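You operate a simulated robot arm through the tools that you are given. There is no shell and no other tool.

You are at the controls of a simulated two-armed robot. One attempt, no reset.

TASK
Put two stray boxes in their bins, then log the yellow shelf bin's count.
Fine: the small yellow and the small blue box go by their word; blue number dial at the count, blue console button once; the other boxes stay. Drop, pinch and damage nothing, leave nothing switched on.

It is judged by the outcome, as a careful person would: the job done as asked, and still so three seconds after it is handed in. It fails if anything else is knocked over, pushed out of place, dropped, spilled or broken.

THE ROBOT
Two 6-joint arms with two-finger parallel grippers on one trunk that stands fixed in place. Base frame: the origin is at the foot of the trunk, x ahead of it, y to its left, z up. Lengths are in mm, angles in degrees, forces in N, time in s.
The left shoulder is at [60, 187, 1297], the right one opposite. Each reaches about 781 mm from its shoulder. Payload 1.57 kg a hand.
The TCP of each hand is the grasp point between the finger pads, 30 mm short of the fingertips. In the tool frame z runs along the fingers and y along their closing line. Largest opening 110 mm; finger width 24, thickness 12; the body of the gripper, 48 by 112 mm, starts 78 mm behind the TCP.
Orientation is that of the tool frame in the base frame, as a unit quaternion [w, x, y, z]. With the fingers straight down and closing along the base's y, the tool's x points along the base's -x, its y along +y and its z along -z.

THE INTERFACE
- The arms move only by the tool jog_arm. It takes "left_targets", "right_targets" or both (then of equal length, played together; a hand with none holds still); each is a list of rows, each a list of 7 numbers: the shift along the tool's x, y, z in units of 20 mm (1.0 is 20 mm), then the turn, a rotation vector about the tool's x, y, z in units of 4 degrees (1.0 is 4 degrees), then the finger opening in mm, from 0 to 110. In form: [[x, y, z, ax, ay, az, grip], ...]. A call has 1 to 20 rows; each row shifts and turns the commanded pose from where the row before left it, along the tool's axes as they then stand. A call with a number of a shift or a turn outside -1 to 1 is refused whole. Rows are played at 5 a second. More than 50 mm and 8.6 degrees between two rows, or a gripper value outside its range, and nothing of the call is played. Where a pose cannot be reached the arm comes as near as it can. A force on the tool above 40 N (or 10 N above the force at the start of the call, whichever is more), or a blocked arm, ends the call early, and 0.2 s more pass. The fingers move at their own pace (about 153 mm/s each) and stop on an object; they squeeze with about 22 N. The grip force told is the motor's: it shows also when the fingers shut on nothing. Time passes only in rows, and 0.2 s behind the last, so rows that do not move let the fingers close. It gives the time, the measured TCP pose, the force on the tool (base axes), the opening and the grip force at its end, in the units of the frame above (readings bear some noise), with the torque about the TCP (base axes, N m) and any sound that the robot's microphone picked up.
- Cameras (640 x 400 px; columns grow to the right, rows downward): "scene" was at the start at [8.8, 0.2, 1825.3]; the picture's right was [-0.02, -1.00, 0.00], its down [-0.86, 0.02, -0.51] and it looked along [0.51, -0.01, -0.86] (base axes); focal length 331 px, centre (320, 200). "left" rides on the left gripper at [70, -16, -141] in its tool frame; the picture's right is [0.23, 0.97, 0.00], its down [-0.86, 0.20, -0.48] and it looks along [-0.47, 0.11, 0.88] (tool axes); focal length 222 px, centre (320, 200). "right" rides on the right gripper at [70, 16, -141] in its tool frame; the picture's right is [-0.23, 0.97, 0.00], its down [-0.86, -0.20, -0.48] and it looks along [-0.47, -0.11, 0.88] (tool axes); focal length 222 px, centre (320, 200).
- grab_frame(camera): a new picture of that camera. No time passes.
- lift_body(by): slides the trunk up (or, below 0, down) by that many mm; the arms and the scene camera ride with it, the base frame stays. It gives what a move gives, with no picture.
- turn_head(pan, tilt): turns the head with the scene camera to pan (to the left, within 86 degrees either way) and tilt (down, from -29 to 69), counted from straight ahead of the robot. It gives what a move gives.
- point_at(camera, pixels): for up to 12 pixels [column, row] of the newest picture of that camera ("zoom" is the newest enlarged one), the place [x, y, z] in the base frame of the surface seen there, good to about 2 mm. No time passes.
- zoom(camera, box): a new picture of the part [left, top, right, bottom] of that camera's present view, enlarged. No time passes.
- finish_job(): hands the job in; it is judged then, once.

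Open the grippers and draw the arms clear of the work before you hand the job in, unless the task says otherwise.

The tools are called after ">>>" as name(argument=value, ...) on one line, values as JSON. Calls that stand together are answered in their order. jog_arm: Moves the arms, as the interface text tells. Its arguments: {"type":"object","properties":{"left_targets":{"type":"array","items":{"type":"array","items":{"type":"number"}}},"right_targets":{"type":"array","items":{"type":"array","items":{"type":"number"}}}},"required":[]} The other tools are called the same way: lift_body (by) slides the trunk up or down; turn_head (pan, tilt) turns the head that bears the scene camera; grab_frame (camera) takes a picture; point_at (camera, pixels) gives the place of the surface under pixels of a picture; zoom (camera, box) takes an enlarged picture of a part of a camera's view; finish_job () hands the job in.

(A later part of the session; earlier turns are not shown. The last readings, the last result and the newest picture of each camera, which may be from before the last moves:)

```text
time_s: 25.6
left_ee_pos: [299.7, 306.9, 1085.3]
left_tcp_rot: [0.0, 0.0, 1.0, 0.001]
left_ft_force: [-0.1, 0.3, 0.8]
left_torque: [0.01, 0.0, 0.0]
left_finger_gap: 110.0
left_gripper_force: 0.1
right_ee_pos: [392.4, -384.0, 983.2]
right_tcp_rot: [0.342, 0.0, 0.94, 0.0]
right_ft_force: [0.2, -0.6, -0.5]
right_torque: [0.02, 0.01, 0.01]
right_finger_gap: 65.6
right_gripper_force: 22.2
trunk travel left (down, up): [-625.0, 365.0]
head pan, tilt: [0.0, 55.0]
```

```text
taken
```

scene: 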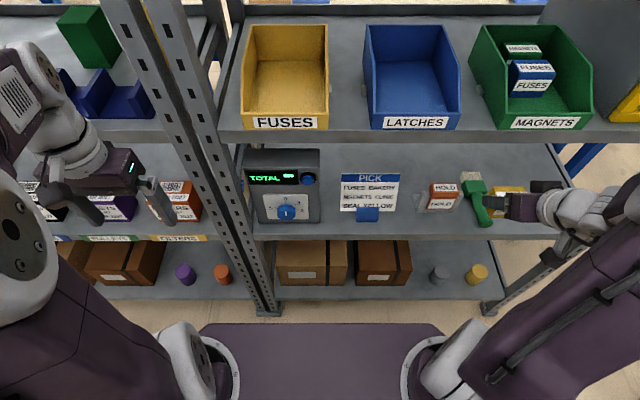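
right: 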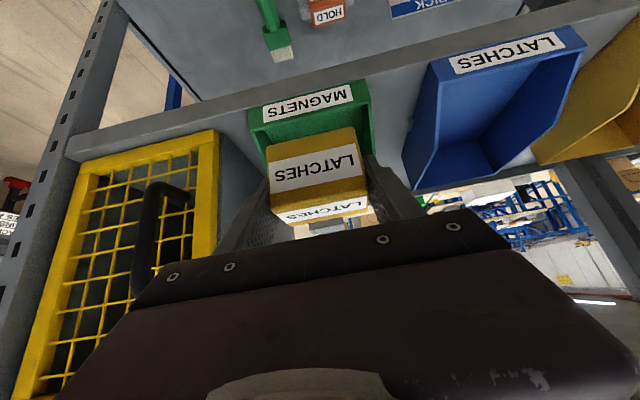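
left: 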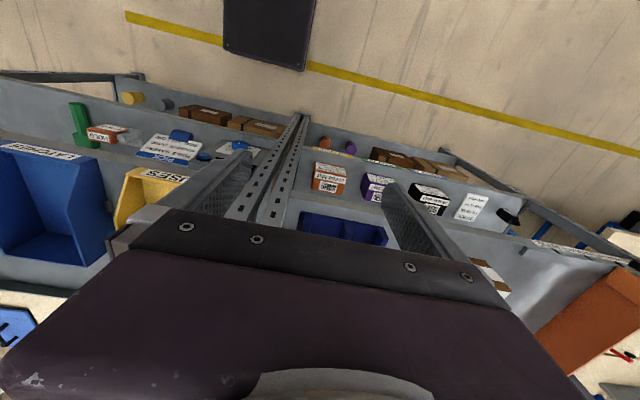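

The view is good and nothing was touched. I raise the right hand 297 mm in front of the shelf while moving left to y≈−162.

>>> jog_arm(right_targets=[[-0.53, 0.617, -0.632, 0, 0, 0, 50], [-0.53, 0.617, -0.632, 0, 0, 0, 50], [-0.53, 0.617, -0.632, 0, 0, 0, 50], [-0.53, 0.617, -0.632, 0, 0, 0, 50], [-0.53, 0.617, -0.632, 0, 0, 0, 50], [-0.53, 0.617, -0.632, 0, 0, 0, 50], [-0.53, 0.617, -0.632, 0, 0, 0, 50], [-0.53, 0.617, -0.632, 0, 0, 0, 50], [-0.53, 0.617, -0.632, 0, 0, 0, 50], [-0.53, 0.617, -0.632, 0, 0, 0, 50], [-0.53, 0.617, -0.632, 0, 0, 0, 50], [-0.53, 0.617, -0.632, 0, 0, 0, 50], [-0.53, 0.617, -0.632, 0, 0, 0, 50], [-0.53, 0.617, -0.632, 0, 0, 0, 50], [-0.53, 0.617, -0.632, 0, 0, 0, 50], [-0.53, 0.617, -0.632, 0, 0, 0, 50], [-0.53, 0.617, -0.632, 0, 0, 0, 50], [-0.53, 0.617, -0.632, 0, 0, 0, 50]])

>>> turn_head(pan=0, tilt=42)

>>> grab_frame(camera="scene")

>>> grab_frame(camera="right")

```text
time_s: 29.4
left_ee_pos: [300.9, 306.1, 1085.1]
left_tcp_rot: [0.0, 0.001, 1.0, 0.0]
left_ft_force: [0.5, -0.1, -1.0]
left_torque: [-0.05, 0.0, -0.01]
left_finger_gap: 110.0
left_gripper_force: 0.0
right_ee_pos: [410.7, -165.6, 1279.1]
right_tcp_rot: [0.342, 0.001, 0.94, -0.001]
right_ft_force: [-0.2, 0.1, -0.7]
right_torque: [-0.02, 0.0, -0.04]
right_finger_gap: 65.4
right_gripper_force: 22.4
right hand out of reach, approached as far as the arm can: row 11, 12, 14
trunk travel left (down, up): [-625.0, 365.0]
head pan, tilt: [0.0, 55.0]
```

```text
time_s: 30.1
left_ee_pos: [299.3, 305.4, 1084.5]
left_tcp_rot: [0.001, 0.0, 1.0, 0.0]
left_ft_force: [1.0, 0.0, 0.3]
left_torque: [-0.03, 0.03, 0.0]
left_finger_gap: 110.1
left_gripper_force: 0.1
right_ee_pos: [409.9, -166.2, 1279.0]
right_tcp_rot: [0.342, 0.0, 0.94, 0.0]
right_ft_force: [-0.2, 0.6, -0.7]
right_torque: [-0.03, 0.0, -0.03]
right_finger_gap: 65.6
right_gripper_force: 20.9
trunk travel left (down, up): [-625.0, 365.0]
head pan, tilt: [0.0, 42.0]
```

```text
taken
```

scene: 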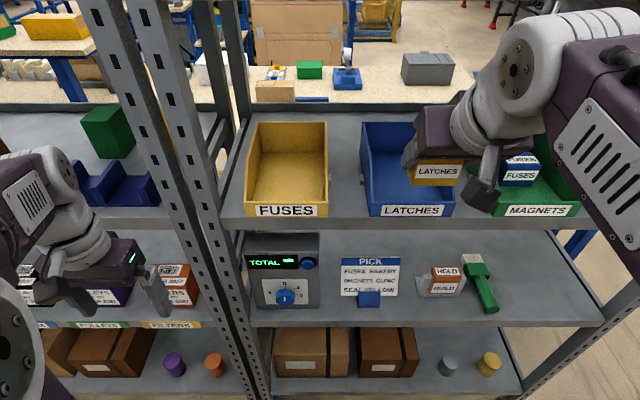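

```text
taken
```

right: 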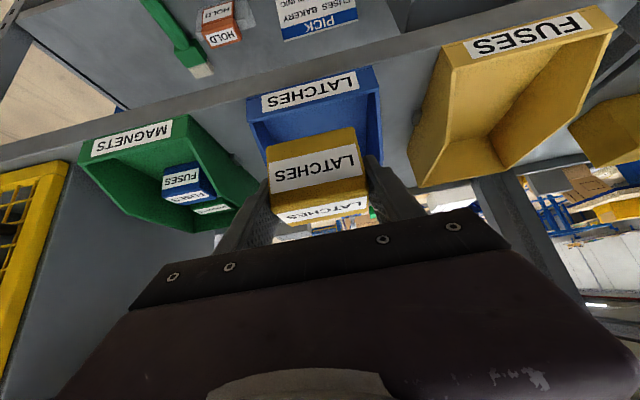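

The hand is now at (410,−166,1279) with the box gripped. Some middle rows were at a limit, so I check where the forearm and wrist are relative to the upper shelf (edge z≈1465 at x≥453).

>>> point_at(camera="scene", pixels=[[515, 70], [560, 30], [600, 130], [620, 60], [480, 120], [440, 130], [485, 190], [437, 172], [590, 20], [630, 230], [610, 190], [550, 90]])

>>> turn_head(pan=-15, tilt=25)

>>> grab_frame(camera="scene")

```text
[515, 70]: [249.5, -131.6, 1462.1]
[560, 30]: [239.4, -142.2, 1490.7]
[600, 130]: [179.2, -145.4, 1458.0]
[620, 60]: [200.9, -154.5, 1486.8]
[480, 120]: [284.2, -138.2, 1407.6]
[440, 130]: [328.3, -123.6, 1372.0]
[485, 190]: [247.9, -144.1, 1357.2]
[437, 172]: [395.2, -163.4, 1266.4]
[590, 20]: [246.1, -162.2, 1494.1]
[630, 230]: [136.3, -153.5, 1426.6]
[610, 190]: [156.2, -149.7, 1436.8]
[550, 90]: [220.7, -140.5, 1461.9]
```

```text
time_s: 30.9
left_ee_pos: [300.5, 307.0, 1085.9]
left_tcp_rot: [0.001, 0.0, 1.0, 0.0]
left_ft_force: [0.1, -0.8, 0.1]
left_torque: [0.04, 0.0, -0.03]
left_finger_gap: 110.0
left_gripper_force: 0.0
right_ee_pos: [410.5, -166.3, 1279.8]
right_tcp_rot: [0.342, 0.0, 0.94, 0.0]
right_ft_force: [-0.5, 0.0, -0.3]
right_torque: [-0.02, 0.04, -0.03]
right_finger_gap: 65.6
right_gripper_force: 21.9
trunk travel left (down, up): [-625.0, 365.0]
head pan, tilt: [-15.0, 25.0]
```

```text
taken
```

scene: 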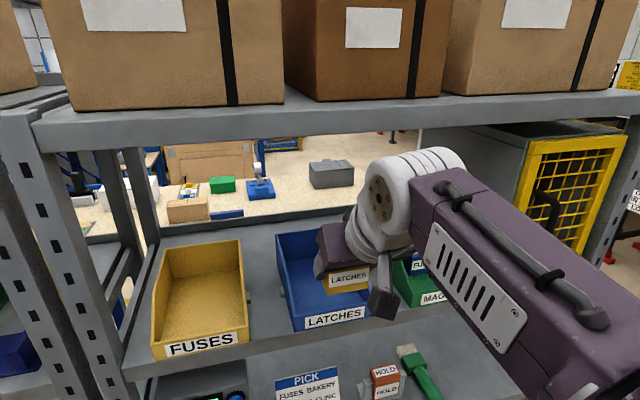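

The wrist joint (≈(250,−190,1465)) is well in front of the upper shelf and stays so for a 110 mm forward move. I move the box forward over the blue bin, descending 20 mm.

>>> jog_arm(right_targets=[[-0.51, 0.029, 0.614, 0, 0, 0, 50], [-0.51, 0.029, 0.614, 0, 0, 0, 50], [-0.51, 0.029, 0.614, 0, 0, 0, 50], [-0.51, 0.029, 0.614, 0, 0, 0, 50], [-0.51, 0.029, 0.614, 0, 0, 0, 50], [-0.51, 0.029, 0.614, 0, 0, 0, 50], [-0.51, 0.029, 0.614, 0, 0, 0, 50]])

>>> grab_frame(camera="scene")

>>> grab_frame(camera="right")

```text
time_s: 32.5
left_ee_pos: [301.0, 306.7, 1085.9]
left_tcp_rot: [0.001, 0.0, 1.0, 0.0]
left_ft_force: [0.0, -0.4, -0.8]
left_torque: [-0.02, 0.03, 0.01]
left_finger_gap: 110.1
left_gripper_force: 0.2
right_ee_pos: [520.7, -163.3, 1257.5]
right_tcp_rot: [0.342, 0.0, 0.94, -0.001]
right_ft_force: [-0.3, -0.6, -0.9]
right_torque: [0.01, 0.03, 0.03]
right_finger_gap: 65.4
right_gripper_force: 21.9
trunk travel left (down, up): [-625.0, 365.0]
head pan, tilt: [-15.0, 25.0]
```

```text
taken
```

scene: 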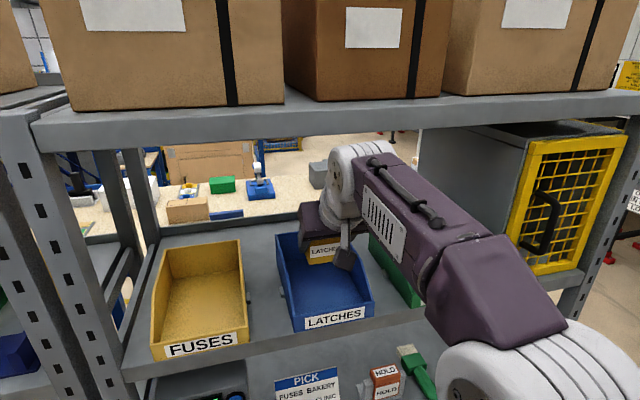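

```text
taken
```

right: 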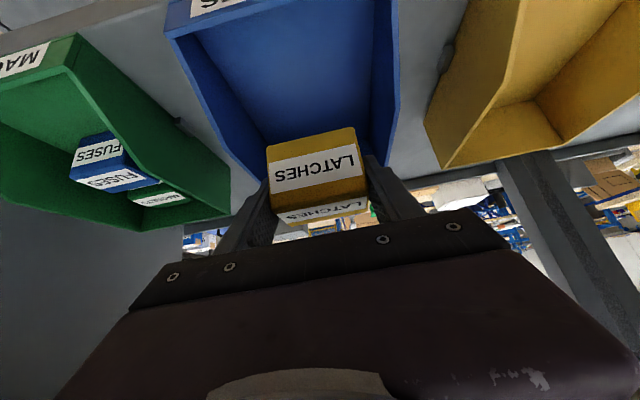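

The box is over the blue bin, centred at y≈−163. I lower it 84 mm straight down.

>>> jog_arm(right_targets=[[0.386, 0, 0.46, 0, 0, 0, 50], [0.386, 0, 0.46, 0, 0, 0, 50], [0.386, 0, 0.46, 0, 0, 0, 50], [0.386, 0, 0.46, 0, 0, 0, 50], [0.386, 0, 0.46, 0, 0, 0, 50], [0.386, 0, 0.46, 0, 0, 0, 50], [0.386, 0, 0.46, 0, 0, 0, 50]])

>>> zoom(camera="scene", box=[250, 200, 430, 350])

>>> zoom(camera="right", box=[150, 30, 490, 260])

```text
time_s: 34.1
left_ee_pos: [299.9, 305.6, 1085.1]
left_tcp_rot: [-0.001, -0.001, 1.0, -0.001]
left_ft_force: [0.7, 0.7, -0.1]
left_torque: [0.02, 0.0, -0.02]
left_finger_gap: 110.1
left_gripper_force: 0.0
right_ee_pos: [521.0, -162.4, 1174.2]
right_tcp_rot: [0.342, 0.0, 0.94, 0.0]
right_ft_force: [-0.4, 0.1, -0.5]
right_torque: [-0.02, -0.01, -0.01]
right_finger_gap: 65.4
right_gripper_force: 22.1
trunk travel left (down, up): [-625.0, 365.0]
head pan, tilt: [-15.0, 25.0]
```

```text
2.67 times, centred on (340, 275) of scene
```

zoom: 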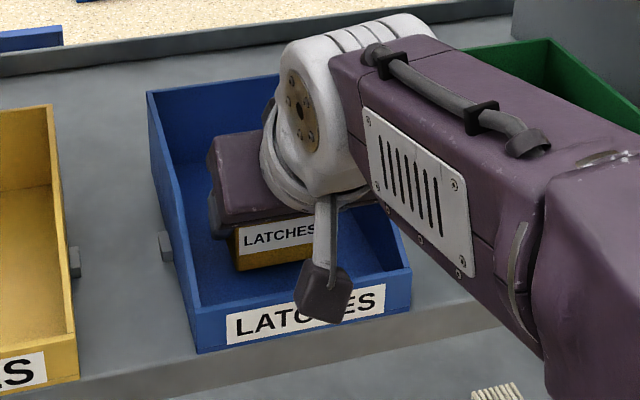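

```text
1.74 times, centred on (320, 145) of right
```

zoom: 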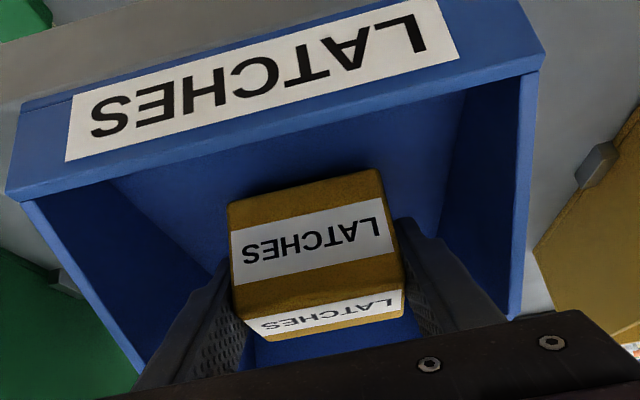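

The box hangs about 8 mm above the floor of the bin. Before the final descent I check the forearm's clearance to the shelf edge and bins.

>>> point_at(camera="zoom", pixels=[[420, 200], [470, 270], [540, 350], [500, 120], [600, 180], [590, 300], [300, 120], [325, 290], [240, 190], [275, 255], [380, 40], [440, 45]])

```text
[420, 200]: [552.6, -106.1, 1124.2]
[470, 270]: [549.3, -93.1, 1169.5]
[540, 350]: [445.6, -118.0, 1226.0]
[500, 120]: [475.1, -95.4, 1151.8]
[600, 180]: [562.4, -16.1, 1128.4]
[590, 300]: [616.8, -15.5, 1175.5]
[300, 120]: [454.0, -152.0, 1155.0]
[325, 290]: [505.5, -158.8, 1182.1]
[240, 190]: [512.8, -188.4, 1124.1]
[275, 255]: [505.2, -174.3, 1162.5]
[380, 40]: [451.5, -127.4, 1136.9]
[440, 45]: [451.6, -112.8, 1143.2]
```

Those were of the right-hand zoom. I take a fresh scene frame and measure the forearm there.

>>> grab_frame(camera="scene")

>>> point_at(camera="scene", pixels=[[407, 270], [426, 300], [452, 330], [440, 245], [475, 270], [475, 310], [362, 240], [372, 310], [335, 265], [395, 215], [460, 360], [540, 370]])

```text
taken
```

scene: 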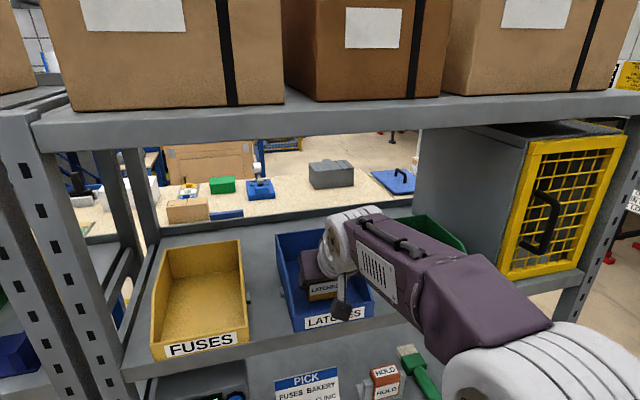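

```text
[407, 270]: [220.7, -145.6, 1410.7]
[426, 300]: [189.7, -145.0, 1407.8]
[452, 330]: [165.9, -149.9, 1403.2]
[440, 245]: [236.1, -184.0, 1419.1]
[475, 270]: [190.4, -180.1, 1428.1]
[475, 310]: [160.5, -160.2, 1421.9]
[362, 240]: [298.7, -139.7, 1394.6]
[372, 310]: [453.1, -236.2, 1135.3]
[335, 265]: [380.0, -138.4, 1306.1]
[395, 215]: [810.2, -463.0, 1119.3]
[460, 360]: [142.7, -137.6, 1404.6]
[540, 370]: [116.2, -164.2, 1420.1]
```

The forearm is level at z≈1410, far in front of and above everything. I make the final slow descent of about 8 mm, 2 mm a row.

>>> jog_arm(right_targets=[[0.0643, 0, 0.0766, 0, 0, 0, 50], [0.0643, 0, 0.0766, 0, 0, 0, 50], [0.0643, 0, 0.0766, 0, 0, 0, 50], [0.0482, 0, 0.0575, 0, 0, 0, 50], [0, 0, 0, 0, 0, 0, 50]])

>>> zoom(camera="right", box=[150, 30, 490, 260])

>>> point_at(camera="zoom", pixels=[[300, 185], [300, 160], [300, 290], [345, 275], [240, 210], [385, 185], [220, 190]])

```text
time_s: 35.3
left_ee_pos: [299.5, 305.9, 1085.0]
left_tcp_rot: [0.0, 0.0, 1.0, 0.0]
left_ft_force: [-0.6, 0.3, -0.3]
left_torque: [0.0, 0.0, -0.02]
left_finger_gap: 109.9
left_gripper_force: 0.0
right_ee_pos: [519.1, -161.7, 1165.7]
right_tcp_rot: [0.342, 0.001, 0.94, 0.0]
right_ft_force: [-0.1, 0.6, -1.0]
right_torque: [0.02, -0.03, -0.03]
right_finger_gap: 65.7
right_gripper_force: 22.4
trunk travel left (down, up): [-625.0, 365.0]
head pan, tilt: [-15.0, 25.0]
```

```text
1.74 times, centred on (320, 145) of right
```

zoom: 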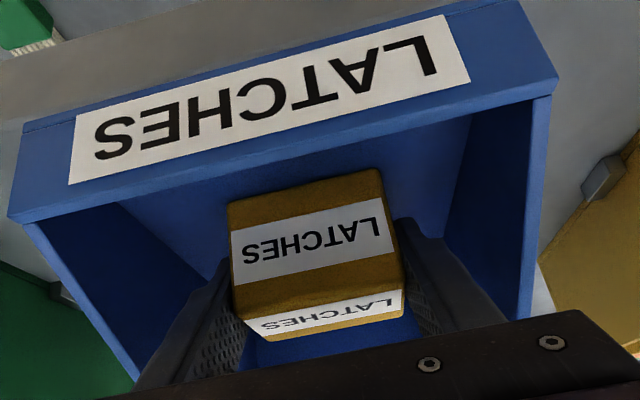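

```text
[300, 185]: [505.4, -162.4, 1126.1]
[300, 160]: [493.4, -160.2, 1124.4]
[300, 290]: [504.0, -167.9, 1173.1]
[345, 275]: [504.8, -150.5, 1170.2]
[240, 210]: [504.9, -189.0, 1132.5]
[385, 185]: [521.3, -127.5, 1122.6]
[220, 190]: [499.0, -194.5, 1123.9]
```

The box bottom is within a millimetre or two of the floor (z≈1126 vs 1124). I lower 1 mm at a time and watch the force.

>>> jog_arm(right_targets=[[0.032, 0, 0.0383, 0, 0, 0, 50], [0, 0, 0, 0, 0, 0, 50]])

>>> jog_arm(right_targets=[[0.032, 0, 0.0383, 0, 0, 0, 50], [0, 0, 0, 0, 0, 0, 50]])

```text
time_s: 35.9
left_ee_pos: [299.2, 306.3, 1085.4]
left_tcp_rot: [0.0, -0.001, 1.0, 0.001]
left_ft_force: [0.5, 0.0, 0.7]
left_torque: [0.01, 0.03, -0.01]
left_finger_gap: 109.9
left_gripper_force: 0.2
right_ee_pos: [519.5, -162.8, 1165.4]
right_tcp_rot: [0.342, 0.001, 0.94, -0.001]
right_ft_force: [0.1, 0.1, -0.7]
right_torque: [-0.01, 0.0, 0.0]
right_finger_gap: 65.6
right_gripper_force: 22.2
trunk travel left (down, up): [-625.0, 365.0]
head pan, tilt: [-15.0, 25.0]
```

```text
time_s: 36.5
left_ee_pos: [298.4, 306.0, 1084.6]
left_tcp_rot: [0.0, 0.0, 1.0, 0.0]
left_ft_force: [0.5, 0.0, -0.2]
left_torque: [-0.02, 0.02, 0.0]
left_finger_gap: 110.3
left_gripper_force: 0.1
right_ee_pos: [518.6, -162.0, 1163.7]
right_tcp_rot: [0.344, 0.001, 0.939, 0.0]
right_ft_force: [0.3, -1.0, 0.9]
right_torque: [0.04, 0.05, -0.03]
right_finger_gap: 65.8
right_gripper_force: 21.8
trunk travel left (down, up): [-625.0, 365.0]
head pan, tilt: [-15.0, 25.0]
```

Vertical force turned from −0.7 to +0.9 N at z≈1164: the box rests on the floor. I open the fingers gently.

>>> jog_arm(right_targets=[[0, 0, 0, 0, 0, 0, 67], [0, 0, 0, 0, 0, 0, 70], [0, 0, 0, 0, 0, 0, 76], [0, 0, 0, 0, 0, 0, 84], [0, 0, 0, 0, 0, 0, 88]])

>>> zoom(camera="right", box=[150, 30, 490, 260])

>>> zoom(camera="scene", box=[250, 200, 430, 350])

```text
time_s: 37.7
left_ee_pos: [299.9, 306.2, 1085.7]
left_tcp_rot: [0.0, 0.0, 1.0, 0.0]
left_ft_force: [0.2, 0.1, 0.6]
left_torque: [0.02, -0.01, 0.0]
left_finger_gap: 110.1
left_gripper_force: 0.1
right_ee_pos: [520.0, -162.0, 1164.4]
right_tcp_rot: [0.341, 0.0, 0.94, 0.0]
right_ft_force: [-0.3, -0.4, 0.3]
right_torque: [-0.04, -0.02, -0.02]
right_finger_gap: 88.1
right_gripper_force: 0.0
trunk travel left (down, up): [-625.0, 365.0]
head pan, tilt: [-15.0, 25.0]
```

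```text
1.74 times, centred on (320, 145) of right
```

zoom: 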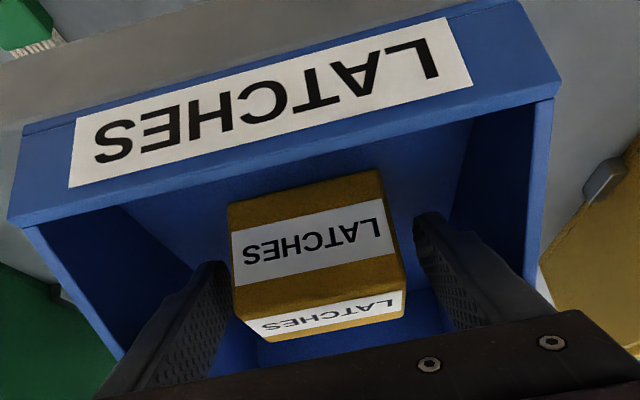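

```text
2.67 times, centred on (340, 275) of scene
```

zoom: 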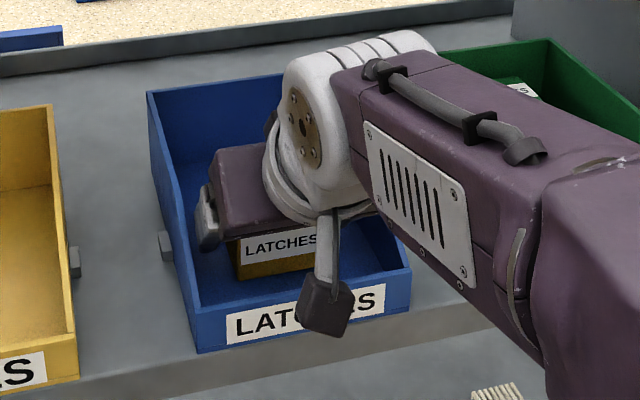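

The yellow box stands in the blue bin and the fingers are clear (88 mm). I back the hand straight out along the fingers, 115 mm.

>>> jog_arm(right_targets=[[0, 0, -0.5, 0, 0, 0, 88], [0, 0, -0.9, 0, 0, 0, 88], [0, 0, -0.9, 0, 0, 0, 88], [0, 0, -0.9, 0, 0, 0, 88], [0, 0, -0.9, 0, 0, 0, 88], [0, 0, -0.9, 0, 0, 0, 88], [0, 0, -0.8, 0, 0, 0, 88]])

>>> turn_head(pan=-12, tilt=40)

>>> grab_frame(camera="scene")

>>> grab_frame(camera="right")

```text
time_s: 39.3
left_ee_pos: [298.8, 306.4, 1084.7]
left_tcp_rot: [0.0, 0.0, 1.0, 0.0]
left_ft_force: [0.9, 0.2, -0.6]
left_torque: [0.02, -0.02, 0.03]
left_finger_gap: 110.0
left_gripper_force: 0.0
right_ee_pos: [442.6, -163.4, 1253.7]
right_tcp_rot: [0.342, 0.0, 0.94, 0.0]
right_ft_force: [-1.5, -0.1, -0.2]
right_torque: [-0.01, -0.01, 0.01]
right_finger_gap: 87.8
right_gripper_force: 0.1
trunk travel left (down, up): [-625.0, 365.0]
head pan, tilt: [-15.0, 25.0]
```

```text
time_s: 40.1
left_ee_pos: [299.9, 305.4, 1085.8]
left_tcp_rot: [0.0, 0.0, 1.0, 0.0]
left_ft_force: [-0.2, -1.0, -0.7]
left_torque: [-0.01, 0.0, 0.0]
left_finger_gap: 109.9
left_gripper_force: 0.0
right_ee_pos: [444.3, -163.0, 1254.7]
right_tcp_rot: [0.342, 0.001, 0.94, -0.001]
right_ft_force: [0.5, 0.1, 0.3]
right_torque: [0.01, 0.03, 0.01]
right_finger_gap: 88.3
right_gripper_force: 0.0
trunk travel left (down, up): [-625.0, 365.0]
head pan, tilt: [-12.0, 40.0]
```

```text
taken
```

scene: 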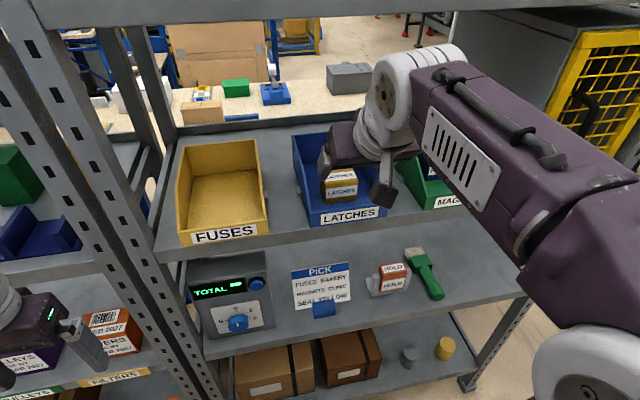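

```text
taken
```

right: 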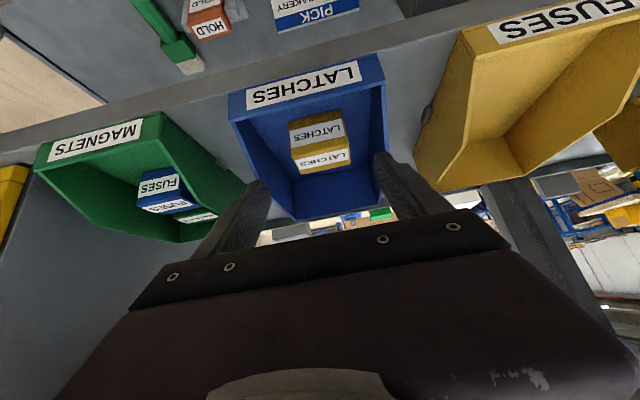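

The yellow box sits squarely in the blue bin. I move the empty hand right toward the green bin in two parts, slightly rising, watching for limits.

>>> jog_arm(right_targets=[[-0.172, -0.933, 0.0144, 0, 0, 0, 88], [-0.172, -0.933, 0.0144, 0, 0, 0, 88], [-0.172, -0.933, 0.0144, 0, 0, 0, 88], [-0.172, -0.933, 0.0144, 0, 0, 0, 88], [-0.172, -0.933, 0.0144, 0, 0, 0, 88], [-0.172, -0.933, 0.0144, 0, 0, 0, 88]])

>>> grab_frame(camera="scene")

```text
time_s: 41.5
left_ee_pos: [299.1, 306.2, 1084.6]
left_tcp_rot: [0.0, 0.0, 1.0, 0.0]
left_ft_force: [-1.0, 0.1, 0.6]
left_torque: [0.02, -0.05, -0.03]
left_finger_gap: 109.9
left_gripper_force: 0.1
right_ee_pos: [462.1, -274.1, 1266.6]
right_tcp_rot: [0.342, 0.0, 0.94, 0.0]
right_ft_force: [-0.7, 0.8, -0.3]
right_torque: [0.03, 0.01, 0.03]
right_finger_gap: 88.0
right_gripper_force: 0.1
trunk travel left (down, up): [-625.0, 365.0]
head pan, tilt: [-12.0, 40.0]
```

```text
taken
```

scene: 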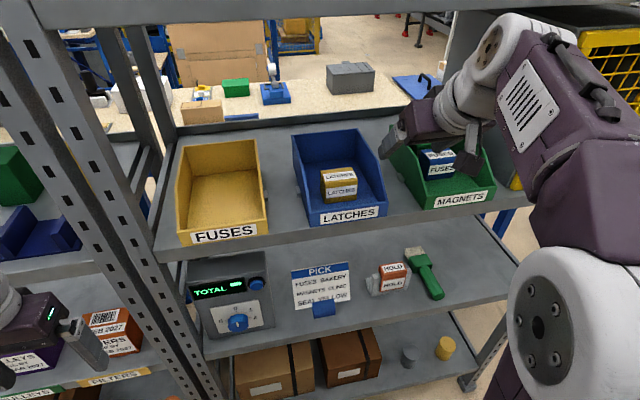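

No limit reported; the hand is at (462,−274,1267), wrist in front of the shelf. I continue the second half to y≈−387.

>>> jog_arm(right_targets=[[-0.172, -0.94, 0.0144, 0, 0, 0, 88], [-0.172, -0.94, 0.0144, 0, 0, 0, 88], [-0.172, -0.94, 0.0144, 0, 0, 0, 88], [-0.172, -0.94, 0.0144, 0, 0, 0, 88], [-0.172, -0.94, 0.0144, 0, 0, 0, 88], [-0.172, -0.94, 0.0144, 0, 0, 0, 88]])

>>> grab_frame(camera="scene")

>>> grab_frame(camera="right")

```text
time_s: 42.9
left_ee_pos: [299.5, 306.2, 1084.4]
left_tcp_rot: [0.0, 0.001, 1.0, 0.0]
left_ft_force: [0.1, -0.2, -0.7]
left_torque: [0.01, 0.0, 0.02]
left_finger_gap: 110.1
left_gripper_force: 0.1
right_ee_pos: [480.1, -387.3, 1277.6]
right_tcp_rot: [0.342, 0.0, 0.94, 0.001]
right_ft_force: [-0.7, -0.2, -0.2]
right_torque: [0.01, -0.01, -0.01]
right_finger_gap: 87.8
right_gripper_force: 0.0
trunk travel left (down, up): [-625.0, 365.0]
head pan, tilt: [-12.0, 40.0]
```

```text
taken
```

scene: 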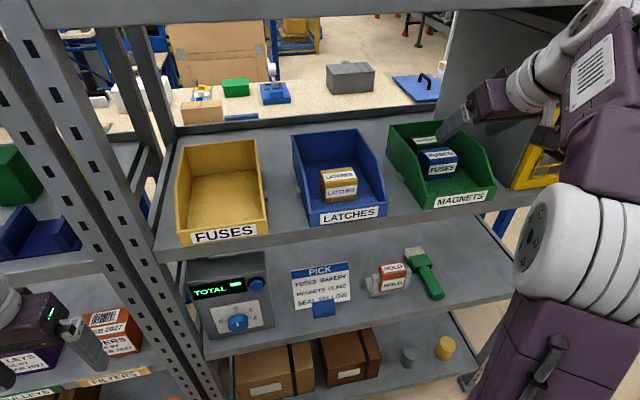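

```text
taken
```

right: 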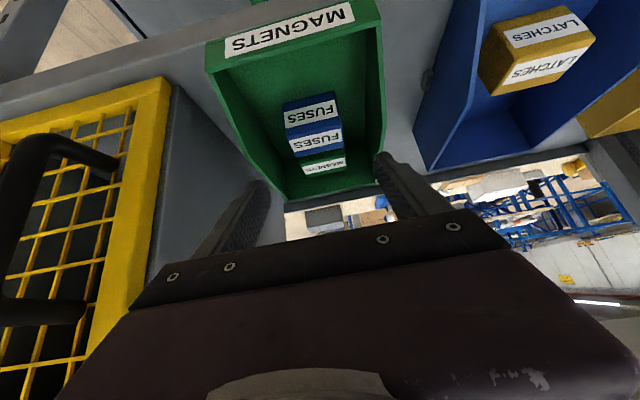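

The hand is above the green bin. I check the blue box position in the right view around (312,125) and the wrist's distance from the yellow cage.

>>> zoom(camera="right", box=[190, 50, 410, 220])

>>> point_at(camera="zoom", pixels=[[278, 190], [418, 165], [285, 215], [430, 195], [300, 295], [440, 270], [350, 205], [360, 285], [355, 240], [370, 320], [330, 340], [440, 320]])

>>> point_at(camera="scene", pixels=[[560, 55], [600, 20], [625, 40], [525, 95], [500, 100], [490, 130], [545, 165], [600, 110], [570, 110], [620, 180]])

```text
2.35 times, centred on (300, 135) of right
```

zoom: 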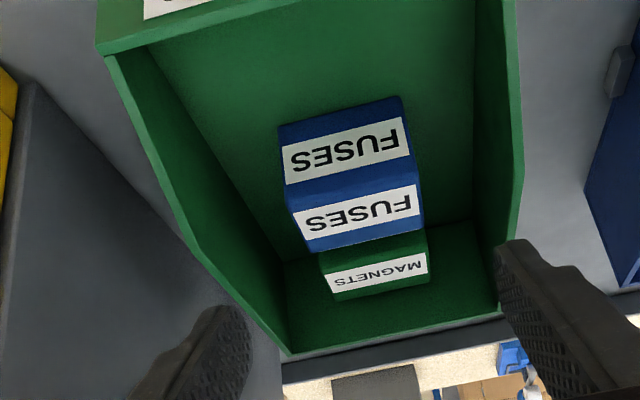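

```text
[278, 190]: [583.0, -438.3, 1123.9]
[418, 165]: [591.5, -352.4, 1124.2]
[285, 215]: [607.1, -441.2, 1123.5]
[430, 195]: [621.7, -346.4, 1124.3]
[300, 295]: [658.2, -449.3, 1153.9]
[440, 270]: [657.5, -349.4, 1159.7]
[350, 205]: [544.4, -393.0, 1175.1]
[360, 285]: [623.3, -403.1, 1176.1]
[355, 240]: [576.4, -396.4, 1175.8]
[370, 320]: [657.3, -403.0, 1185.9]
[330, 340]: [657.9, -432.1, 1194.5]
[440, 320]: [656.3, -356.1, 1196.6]
```

```text
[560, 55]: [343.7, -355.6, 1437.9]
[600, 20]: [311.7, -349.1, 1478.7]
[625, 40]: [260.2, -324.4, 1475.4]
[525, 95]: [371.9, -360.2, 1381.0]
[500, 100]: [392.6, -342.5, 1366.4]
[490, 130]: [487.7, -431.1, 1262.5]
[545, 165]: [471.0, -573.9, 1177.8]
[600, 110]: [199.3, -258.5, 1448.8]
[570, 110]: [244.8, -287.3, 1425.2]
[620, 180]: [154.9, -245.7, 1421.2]
```

Blue box is at x≈534–576 as measured. I descend 28 mm, then advance 80 mm along the fingers toward it.

>>> jog_arm(right_targets=[[0.45, 0, 0.536, 0, 0, 0, 86], [0.45, 0, 0.536, 0, 0, 0, 86], [0, 0, 0.8, 0, 0, 0, 86], [0, 0, 0.8, 0, 0, 0, 86], [0, 0, 0.8, 0, 0, 0, 86], [0, 0, 0.8, 0, 0, 0, 86], [0, 0, 0.8, 0, 0, 0, 86]])

>>> zoom(camera="right", box=[180, 30, 480, 240])

>>> zoom(camera="scene", box=[370, 30, 560, 230])

```text
time_s: 44.5
left_ee_pos: [300.1, 306.2, 1085.1]
left_tcp_rot: [0.0, 0.0, 1.0, -0.001]
left_ft_force: [0.4, -1.3, -0.2]
left_torque: [0.02, -0.03, -0.02]
left_finger_gap: 109.9
left_gripper_force: 0.1
right_ee_pos: [532.7, -388.8, 1186.8]
right_tcp_rot: [0.342, 0.001, 0.94, 0.0]
right_ft_force: [-0.1, -0.4, 0.1]
right_torque: [-0.02, 0.01, -0.01]
right_finger_gap: 85.9
right_gripper_force: 0.1
trunk travel left (down, up): [-625.0, 365.0]
head pan, tilt: [-12.0, 40.0]
```

```text
1.90 times, centred on (330, 135) of right
```

zoom: 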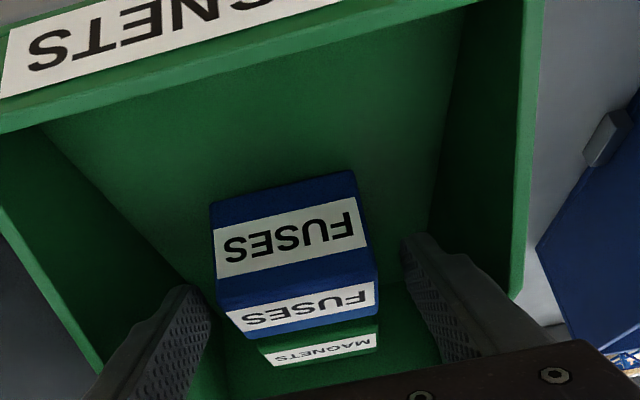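

```text
2.00 times, centred on (465, 130) of scene
```

zoom: 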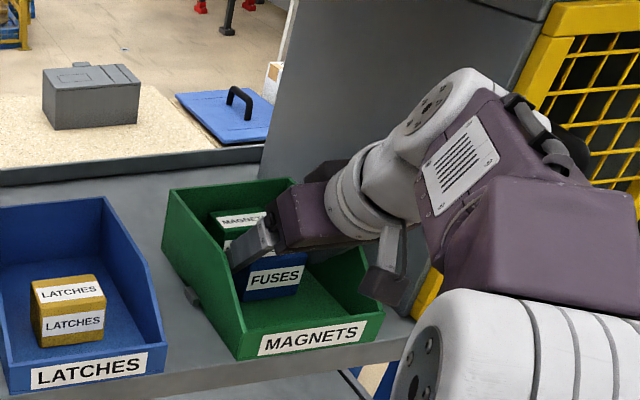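

The fingers straddle the blue box evenly; the green box behind is beyond the tips. I advance the last 27 mm slowly and then close.

>>> jog_arm(right_targets=[[0.025, 0, 0.45, 0, 0, 0, 86], [0.025, 0, 0.45, 0, 0, 0, 86], [0.025, 0, 0.45, 0, 0, 0, 86], [0, 0, 0, 0, 0, 0, 86]])

>>> zoom(camera="right", box=[180, 30, 480, 240])

```text
time_s: 45.5
left_ee_pos: [298.8, 306.6, 1084.4]
left_tcp_rot: [0.0, 0.0, 1.0, 0.0]
left_ft_force: [0.2, 0.3, -0.4]
left_torque: [0.03, -0.01, 0.02]
left_finger_gap: 110.0
left_gripper_force: 0.1
right_ee_pos: [545.7, -386.1, 1165.6]
right_tcp_rot: [0.342, 0.001, 0.94, 0.0]
right_ft_force: [-0.2, -0.8, 0.3]
right_torque: [0.01, 0.0, 0.02]
right_finger_gap: 86.1
right_gripper_force: 0.1
trunk travel left (down, up): [-625.0, 365.0]
head pan, tilt: [-12.0, 40.0]
```

```text
1.90 times, centred on (330, 135) of right
```

zoom: 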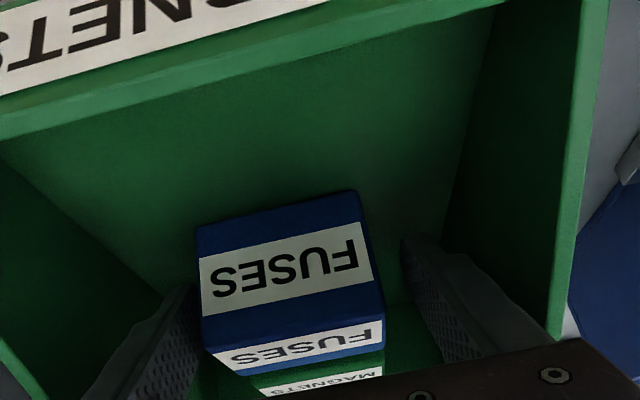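

Close to centred; I shift 1.5 mm right and close the fingers gently on the blue box.

>>> jog_arm(right_targets=[[0, -0.075, 0, 0, 0, 0, 80], [0, 0, 0, 0, 0, 0, 74], [0, 0, 0, 0, 0, 0, 69], [0, 0, 0, 0, 0, 0, 64], [0, 0, 0, 0, 0, 0, 55], [0, 0, 0, 0, 0, 0, 50], [0, 0, 0, 0, 0, 0, 50]])

>>> zoom(camera="right", box=[180, 30, 480, 240])

```text
time_s: 47.1
left_ee_pos: [299.3, 305.4, 1085.1]
left_tcp_rot: [0.0, 0.0, 1.0, 0.0]
left_ft_force: [-0.1, 0.4, -0.3]
left_torque: [0.02, 0.04, 0.02]
left_finger_gap: 109.9
left_gripper_force: 0.1
right_ee_pos: [546.2, -388.6, 1164.9]
right_tcp_rot: [0.341, 0.001, 0.94, 0.0]
right_ft_force: [-0.2, 0.4, -0.1]
right_torque: [-0.02, -0.03, -0.01]
right_finger_gap: 65.5
right_gripper_force: 22.3
trunk travel left (down, up): [-625.0, 365.0]
head pan, tilt: [-12.0, 40.0]
```

```text
1.90 times, centred on (330, 135) of right
```

zoom: 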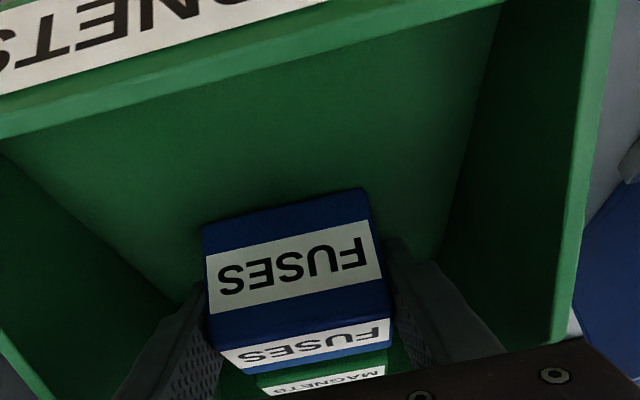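

Gripped (65.5 mm, 22 N). I lift it straight up 112 mm, gently at first.

>>> jog_arm(right_targets=[[-0.257, 0, -0.307, 0, 0, 0, 50], [-0.257, 0, -0.307, 0, 0, 0, 50], [-0.514, 0, -0.613, 0, 0, 0, 50], [-0.514, 0, -0.613, 0, 0, 0, 50], [-0.514, 0, -0.613, 0, 0, 0, 50], [-0.514, 0, -0.613, 0, 0, 0, 50], [-0.514, 0, -0.613, 0, 0, 0, 50], [-0.514, 0, -0.613, 0, 0, 0, 50]])

>>> grab_frame(camera="scene")

>>> grab_frame(camera="right")

```text
time_s: 48.9
left_ee_pos: [300.7, 306.1, 1084.0]
left_tcp_rot: [0.001, 0.0, 1.0, 0.001]
left_ft_force: [-0.2, 0.9, 0.7]
left_torque: [0.01, -0.01, 0.0]
left_finger_gap: 109.9
left_gripper_force: 0.0
right_ee_pos: [547.7, -390.2, 1279.0]
right_tcp_rot: [0.341, 0.001, 0.94, 0.0]
right_ft_force: [-0.1, -0.5, -0.5]
right_torque: [0.02, -0.01, 0.03]
right_finger_gap: 65.5
right_gripper_force: 21.9
trunk travel left (down, up): [-625.0, 365.0]
head pan, tilt: [-12.0, 40.0]
```

```text
taken
```

scene: 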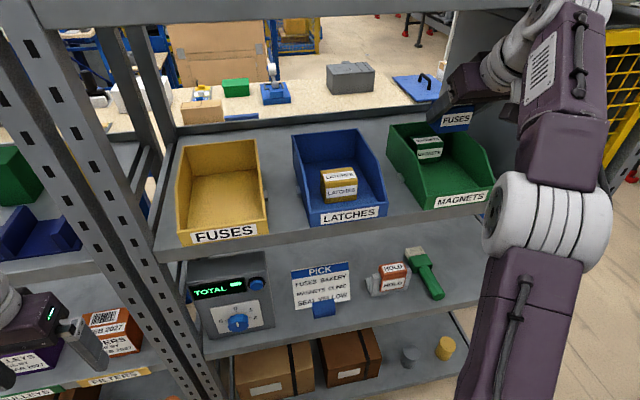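

```text
taken
```

right: 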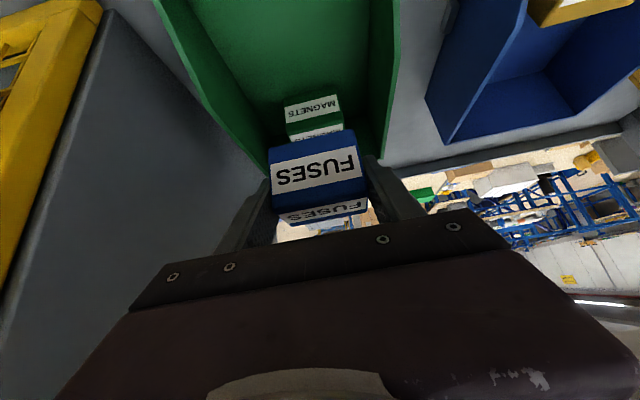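

The blue box is lifted clear; the green box stays. I carry it left, first to over the blue bin (y≈−162), slightly back.

>>> jog_arm(right_targets=[[0.064, 0.95, -0.0537, 0, 0, 0, 50], [0.064, 0.95, -0.0537, 0, 0, 0, 50], [0.064, 0.95, -0.0537, 0, 0, 0, 50], [0.064, 0.95, -0.0537, 0, 0, 0, 50], [0.064, 0.95, -0.0537, 0, 0, 0, 50], [0.064, 0.95, -0.0537, 0, 0, 0, 50], [0.064, 0.95, -0.0537, 0, 0, 0, 50], [0.064, 0.95, -0.0537, 0, 0, 0, 50], [0.064, 0.95, -0.0537, 0, 0, 0, 50], [0.064, 0.95, -0.0537, 0, 0, 0, 50], [0.064, 0.95, -0.0537, 0, 0, 0, 50], [0.064, 0.95, -0.0537, 0, 0, 0, 50]])

>>> grab_frame(camera="scene")

```text
time_s: 51.5
left_ee_pos: [298.8, 306.4, 1084.8]
left_tcp_rot: [0.001, 0.0, 1.0, 0.0]
left_ft_force: [0.6, 0.1, 0.2]
left_torque: [-0.01, -0.03, -0.02]
left_finger_gap: 110.1
left_gripper_force: 0.1
right_ee_pos: [527.3, -162.3, 1278.1]
right_tcp_rot: [0.342, 0.0, 0.94, -0.001]
right_ft_force: [0.2, -0.6, -1.6]
right_torque: [-0.01, -0.01, -0.02]
right_finger_gap: 65.7
right_gripper_force: 21.6
trunk travel left (down, up): [-625.0, 365.0]
head pan, tilt: [-12.0, 40.0]
```

```text
taken
```

scene: 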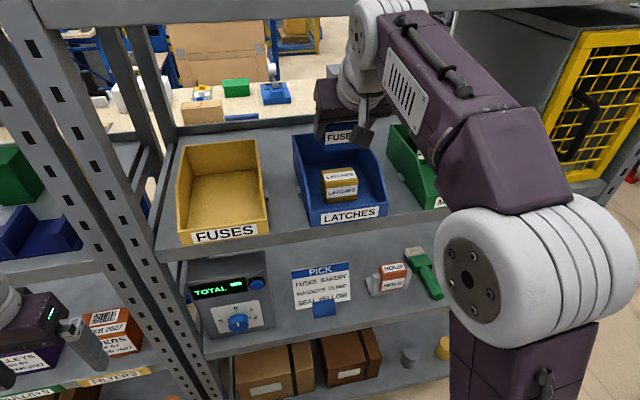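

No limit met; the box is over the blue bin at z well above. I continue left to over the yellow FUSES bin (y≈+59).

>>> jog_arm(right_targets=[[0, 0.92, 0, 0, 0, 0, 50], [0, 0.92, 0, 0, 0, 0, 50], [0, 0.92, 0, 0, 0, 0, 50], [0, 0.92, 0, 0, 0, 0, 50], [0, 0.92, 0, 0, 0, 0, 50], [0, 0.92, 0, 0, 0, 0, 50]])

>>> grab_frame(camera="scene")

```text
time_s: 52.9
left_ee_pos: [299.5, 307.4, 1084.7]
left_tcp_rot: [0.0, 0.0, 1.0, 0.0]
left_ft_force: [0.4, 0.3, 0.3]
left_torque: [0.01, -0.01, -0.02]
left_finger_gap: 110.0
left_gripper_force: 0.1
right_ee_pos: [526.3, -49.3, 1278.2]
right_tcp_rot: [0.342, 0.0, 0.94, 0.0]
right_ft_force: [-0.3, 0.6, -0.8]
right_torque: [0.03, 0.03, 0.0]
right_finger_gap: 65.2
right_gripper_force: 22.1
trunk travel left (down, up): [-625.0, 365.0]
head pan, tilt: [-12.0, 40.0]
```

```text
taken
```

scene: 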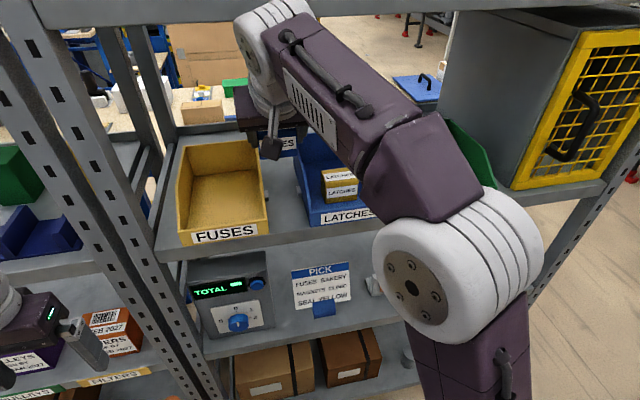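

Continuing left another 108 mm to the yellow bin's centre (y≈59).

>>> jog_arm(right_targets=[[0, 0.91, 0, 0, 0, 0, 50], [0, 0.91, 0, 0, 0, 0, 50], [0, 0.91, 0, 0, 0, 0, 50], [0, 0.91, 0, 0, 0, 0, 50], [0, 0.91, 0, 0, 0, 0, 50], [0, 0.91, 0, 0, 0, 0, 50]])

>>> grab_frame(camera="scene")

>>> grab_frame(camera="right")

```text
time_s: 54.3
left_ee_pos: [299.0, 305.5, 1085.5]
left_tcp_rot: [-0.001, 0.0, 1.0, -0.002]
left_ft_force: [0.2, 0.0, -0.8]
left_torque: [-0.02, 0.02, 0.01]
left_finger_gap: 110.1
left_gripper_force: 0.0
right_ee_pos: [526.2, 59.3, 1277.0]
right_tcp_rot: [0.342, 0.0, 0.94, -0.001]
right_ft_force: [0.0, 0.4, -0.8]
right_torque: [-0.02, 0.01, -0.01]
right_finger_gap: 65.5
right_gripper_force: 21.7
trunk travel left (down, up): [-625.0, 365.0]
head pan, tilt: [-12.0, 40.0]
```

```text
taken
```

scene: 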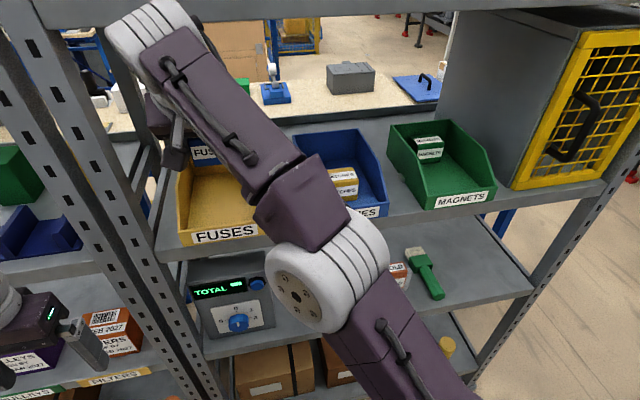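

```text
taken
```

right: 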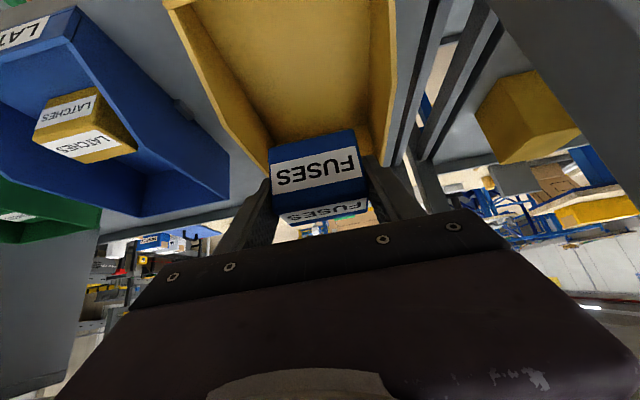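

Box is over the yellow bin. I check the clearance of the wrist at (145,35) and the right hand to the rack post before lowering.

>>> point_at(camera="scene", pixels=[[140, 35], [120, 50], [165, 20], [170, 110], [175, 155], [85, 80], [60, 40], [110, 15]])

>>> zoom(camera="right", box=[150, 0, 470, 240])

>>> point_at(camera="zoom", pixels=[[250, 60], [120, 150], [475, 130], [300, 240], [60, 20], [490, 20], [180, 290], [455, 300]])

```text
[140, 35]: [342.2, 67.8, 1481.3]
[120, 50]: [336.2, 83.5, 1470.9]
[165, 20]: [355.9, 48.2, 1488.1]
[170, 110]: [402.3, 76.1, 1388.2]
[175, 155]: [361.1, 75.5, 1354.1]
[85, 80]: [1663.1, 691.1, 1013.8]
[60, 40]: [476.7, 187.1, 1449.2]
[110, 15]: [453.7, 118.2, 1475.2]
```

```text
1.67 times, centred on (310, 120) of right
```

zoom: 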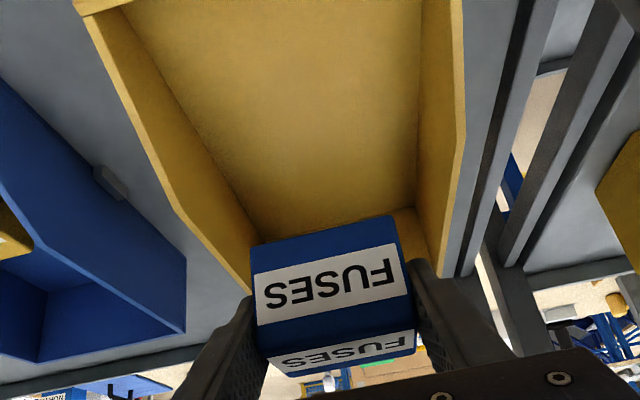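

```text
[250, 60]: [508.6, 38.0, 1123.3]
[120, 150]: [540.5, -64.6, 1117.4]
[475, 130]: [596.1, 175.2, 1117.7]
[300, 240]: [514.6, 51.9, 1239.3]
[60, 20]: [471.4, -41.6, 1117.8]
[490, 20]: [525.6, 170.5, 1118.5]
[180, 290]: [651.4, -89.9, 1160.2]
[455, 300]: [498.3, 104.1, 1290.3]
```

Everything clear. I lower the blue box 100 mm into the yellow bin.

>>> jog_arm(right_targets=[[0.402, 0, 0.479, 0, 0, 0, 50], [0.402, 0, 0.479, 0, 0, 0, 50], [0.402, 0, 0.479, 0, 0, 0, 50], [0.402, 0, 0.479, 0, 0, 0, 50], [0.402, 0, 0.479, 0, 0, 0, 50], [0.402, 0, 0.479, 0, 0, 0, 50], [0.402, 0, 0.479, 0, 0, 0, 50], [0.402, 0, 0.479, 0, 0, 0, 50]])

>>> zoom(camera="right", box=[150, 0, 490, 240])

>>> grab_frame(camera="scene")

```text
time_s: 56.1
left_ee_pos: [300.2, 306.9, 1085.1]
left_tcp_rot: [-0.001, 0.0, 1.0, 0.0]
left_ft_force: [0.0, 0.0, 0.7]
left_torque: [0.0, -0.01, 0.0]
left_finger_gap: 110.1
left_gripper_force: 0.0
right_ee_pos: [525.8, 58.8, 1179.0]
right_tcp_rot: [0.342, 0.001, 0.94, -0.001]
right_ft_force: [0.4, -0.6, -1.2]
right_torque: [-0.01, 0.03, 0.0]
right_finger_gap: 65.4
right_gripper_force: 21.9
trunk travel left (down, up): [-625.0, 365.0]
head pan, tilt: [-12.0, 40.0]
```

```text
1.67 times, centred on (320, 120) of right
```

zoom: 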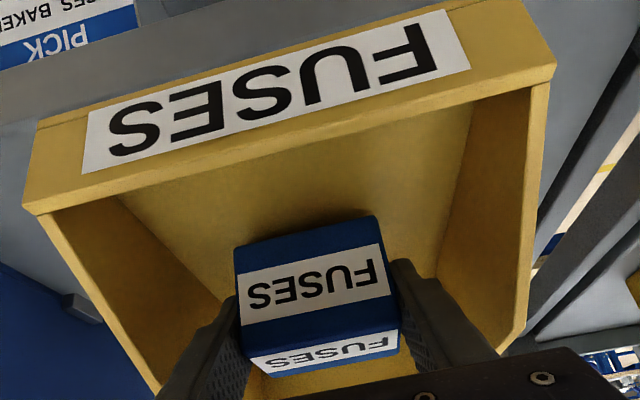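

```text
taken
```

scene: 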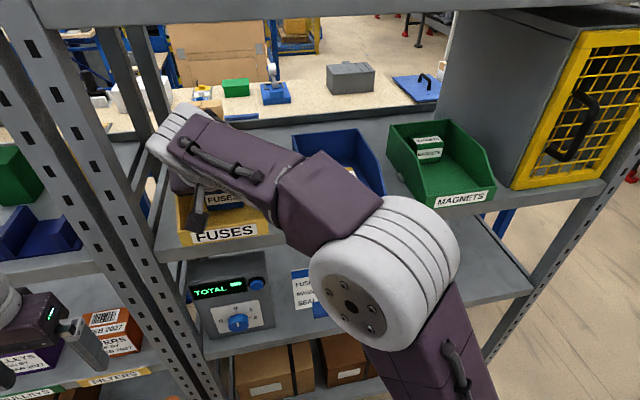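

About 13 mm remain. I lower slowly by 12 mm, then 1 mm steps watching force.

>>> jog_arm(right_targets=[[0.0772, 0, 0.092, 0, 0, 0, 50], [0.0772, 0, 0.092, 0, 0, 0, 50], [0.0772, 0, 0.092, 0, 0, 0, 50], [0.0772, 0, 0.092, 0, 0, 0, 50], [0.0643, 0, 0.0766, 0, 0, 0, 50], [0, 0, 0, 0, 0, 0, 50]])

>>> zoom(camera="right", box=[150, 0, 490, 240])

>>> point_at(camera="zoom", pixels=[[300, 228], [300, 236], [300, 244], [300, 215], [255, 245], [365, 222]])

```text
time_s: 57.5
left_ee_pos: [301.3, 306.8, 1084.1]
left_tcp_rot: [-0.001, -0.001, 1.0, 0.0]
left_ft_force: [0.7, 0.6, -0.1]
left_torque: [-0.02, 0.02, 0.0]
left_finger_gap: 109.8
left_gripper_force: 0.1
right_ee_pos: [526.1, 58.2, 1165.8]
right_tcp_rot: [0.342, 0.0, 0.94, 0.0]
right_ft_force: [0.2, -0.6, -0.5]
right_torque: [0.02, 0.02, 0.01]
right_finger_gap: 65.3
right_gripper_force: 21.8
trunk travel left (down, up): [-625.0, 365.0]
head pan, tilt: [-12.0, 40.0]
```

```text
1.67 times, centred on (320, 120) of right
```

zoom: 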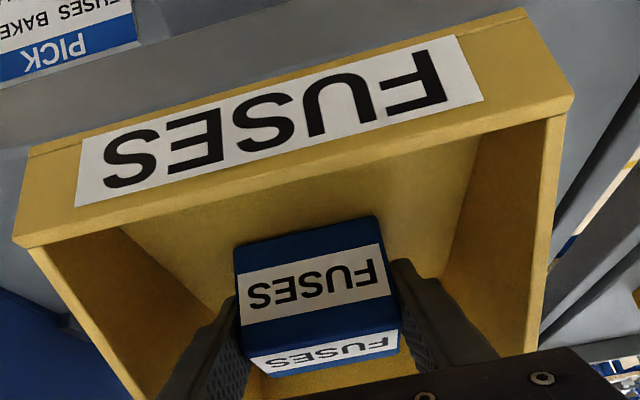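

```text
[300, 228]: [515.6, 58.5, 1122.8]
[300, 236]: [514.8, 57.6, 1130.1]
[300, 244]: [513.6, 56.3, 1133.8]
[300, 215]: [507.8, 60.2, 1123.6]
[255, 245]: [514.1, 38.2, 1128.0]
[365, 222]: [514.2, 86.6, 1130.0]
```

The box bottom is within about a millimetre of the floor (z=1124). I lower in 1 mm steps and watch the vertical force.

>>> jog_arm(right_targets=[[0.032, 0, 0.0383, 0, 0, 0, 50], [0, 0, 0, 0, 0, 0, 50]])

>>> jog_arm(right_targets=[[0.02, 0, 0.024, 0, 0, 0, 50], [0, 0, 0, 0, 0, 0, 50]])

```text
time_s: 58.1
left_ee_pos: [299.1, 307.3, 1084.1]
left_tcp_rot: [0.0, 0.0, 1.0, 0.0]
left_ft_force: [-0.2, 0.0, 0.2]
left_torque: [0.0, 0.01, 0.01]
left_finger_gap: 109.8
left_gripper_force: 0.1
right_ee_pos: [525.5, 58.4, 1166.6]
right_tcp_rot: [0.342, 0.001, 0.94, -0.001]
right_ft_force: [-0.3, 1.1, -2.3]
right_torque: [-0.04, 0.02, 0.0]
right_finger_gap: 65.6
right_gripper_force: 21.7
trunk travel left (down, up): [-625.0, 365.0]
head pan, tilt: [-12.0, 40.0]
```

```text
time_s: 58.7
left_ee_pos: [298.5, 307.0, 1085.6]
left_tcp_rot: [0.001, 0.0, 1.0, 0.0]
left_ft_force: [0.7, -0.3, 0.0]
left_torque: [-0.01, 0.0, 0.0]
left_finger_gap: 109.9
left_gripper_force: 0.0
right_ee_pos: [526.6, 58.0, 1166.3]
right_tcp_rot: [0.342, -0.001, 0.94, 0.001]
right_ft_force: [-0.6, -0.3, -2.0]
right_torque: [-0.04, 0.01, 0.01]
right_finger_gap: 65.6
right_gripper_force: 21.8
trunk travel left (down, up): [-625.0, 365.0]
head pan, tilt: [-12.0, 40.0]
```

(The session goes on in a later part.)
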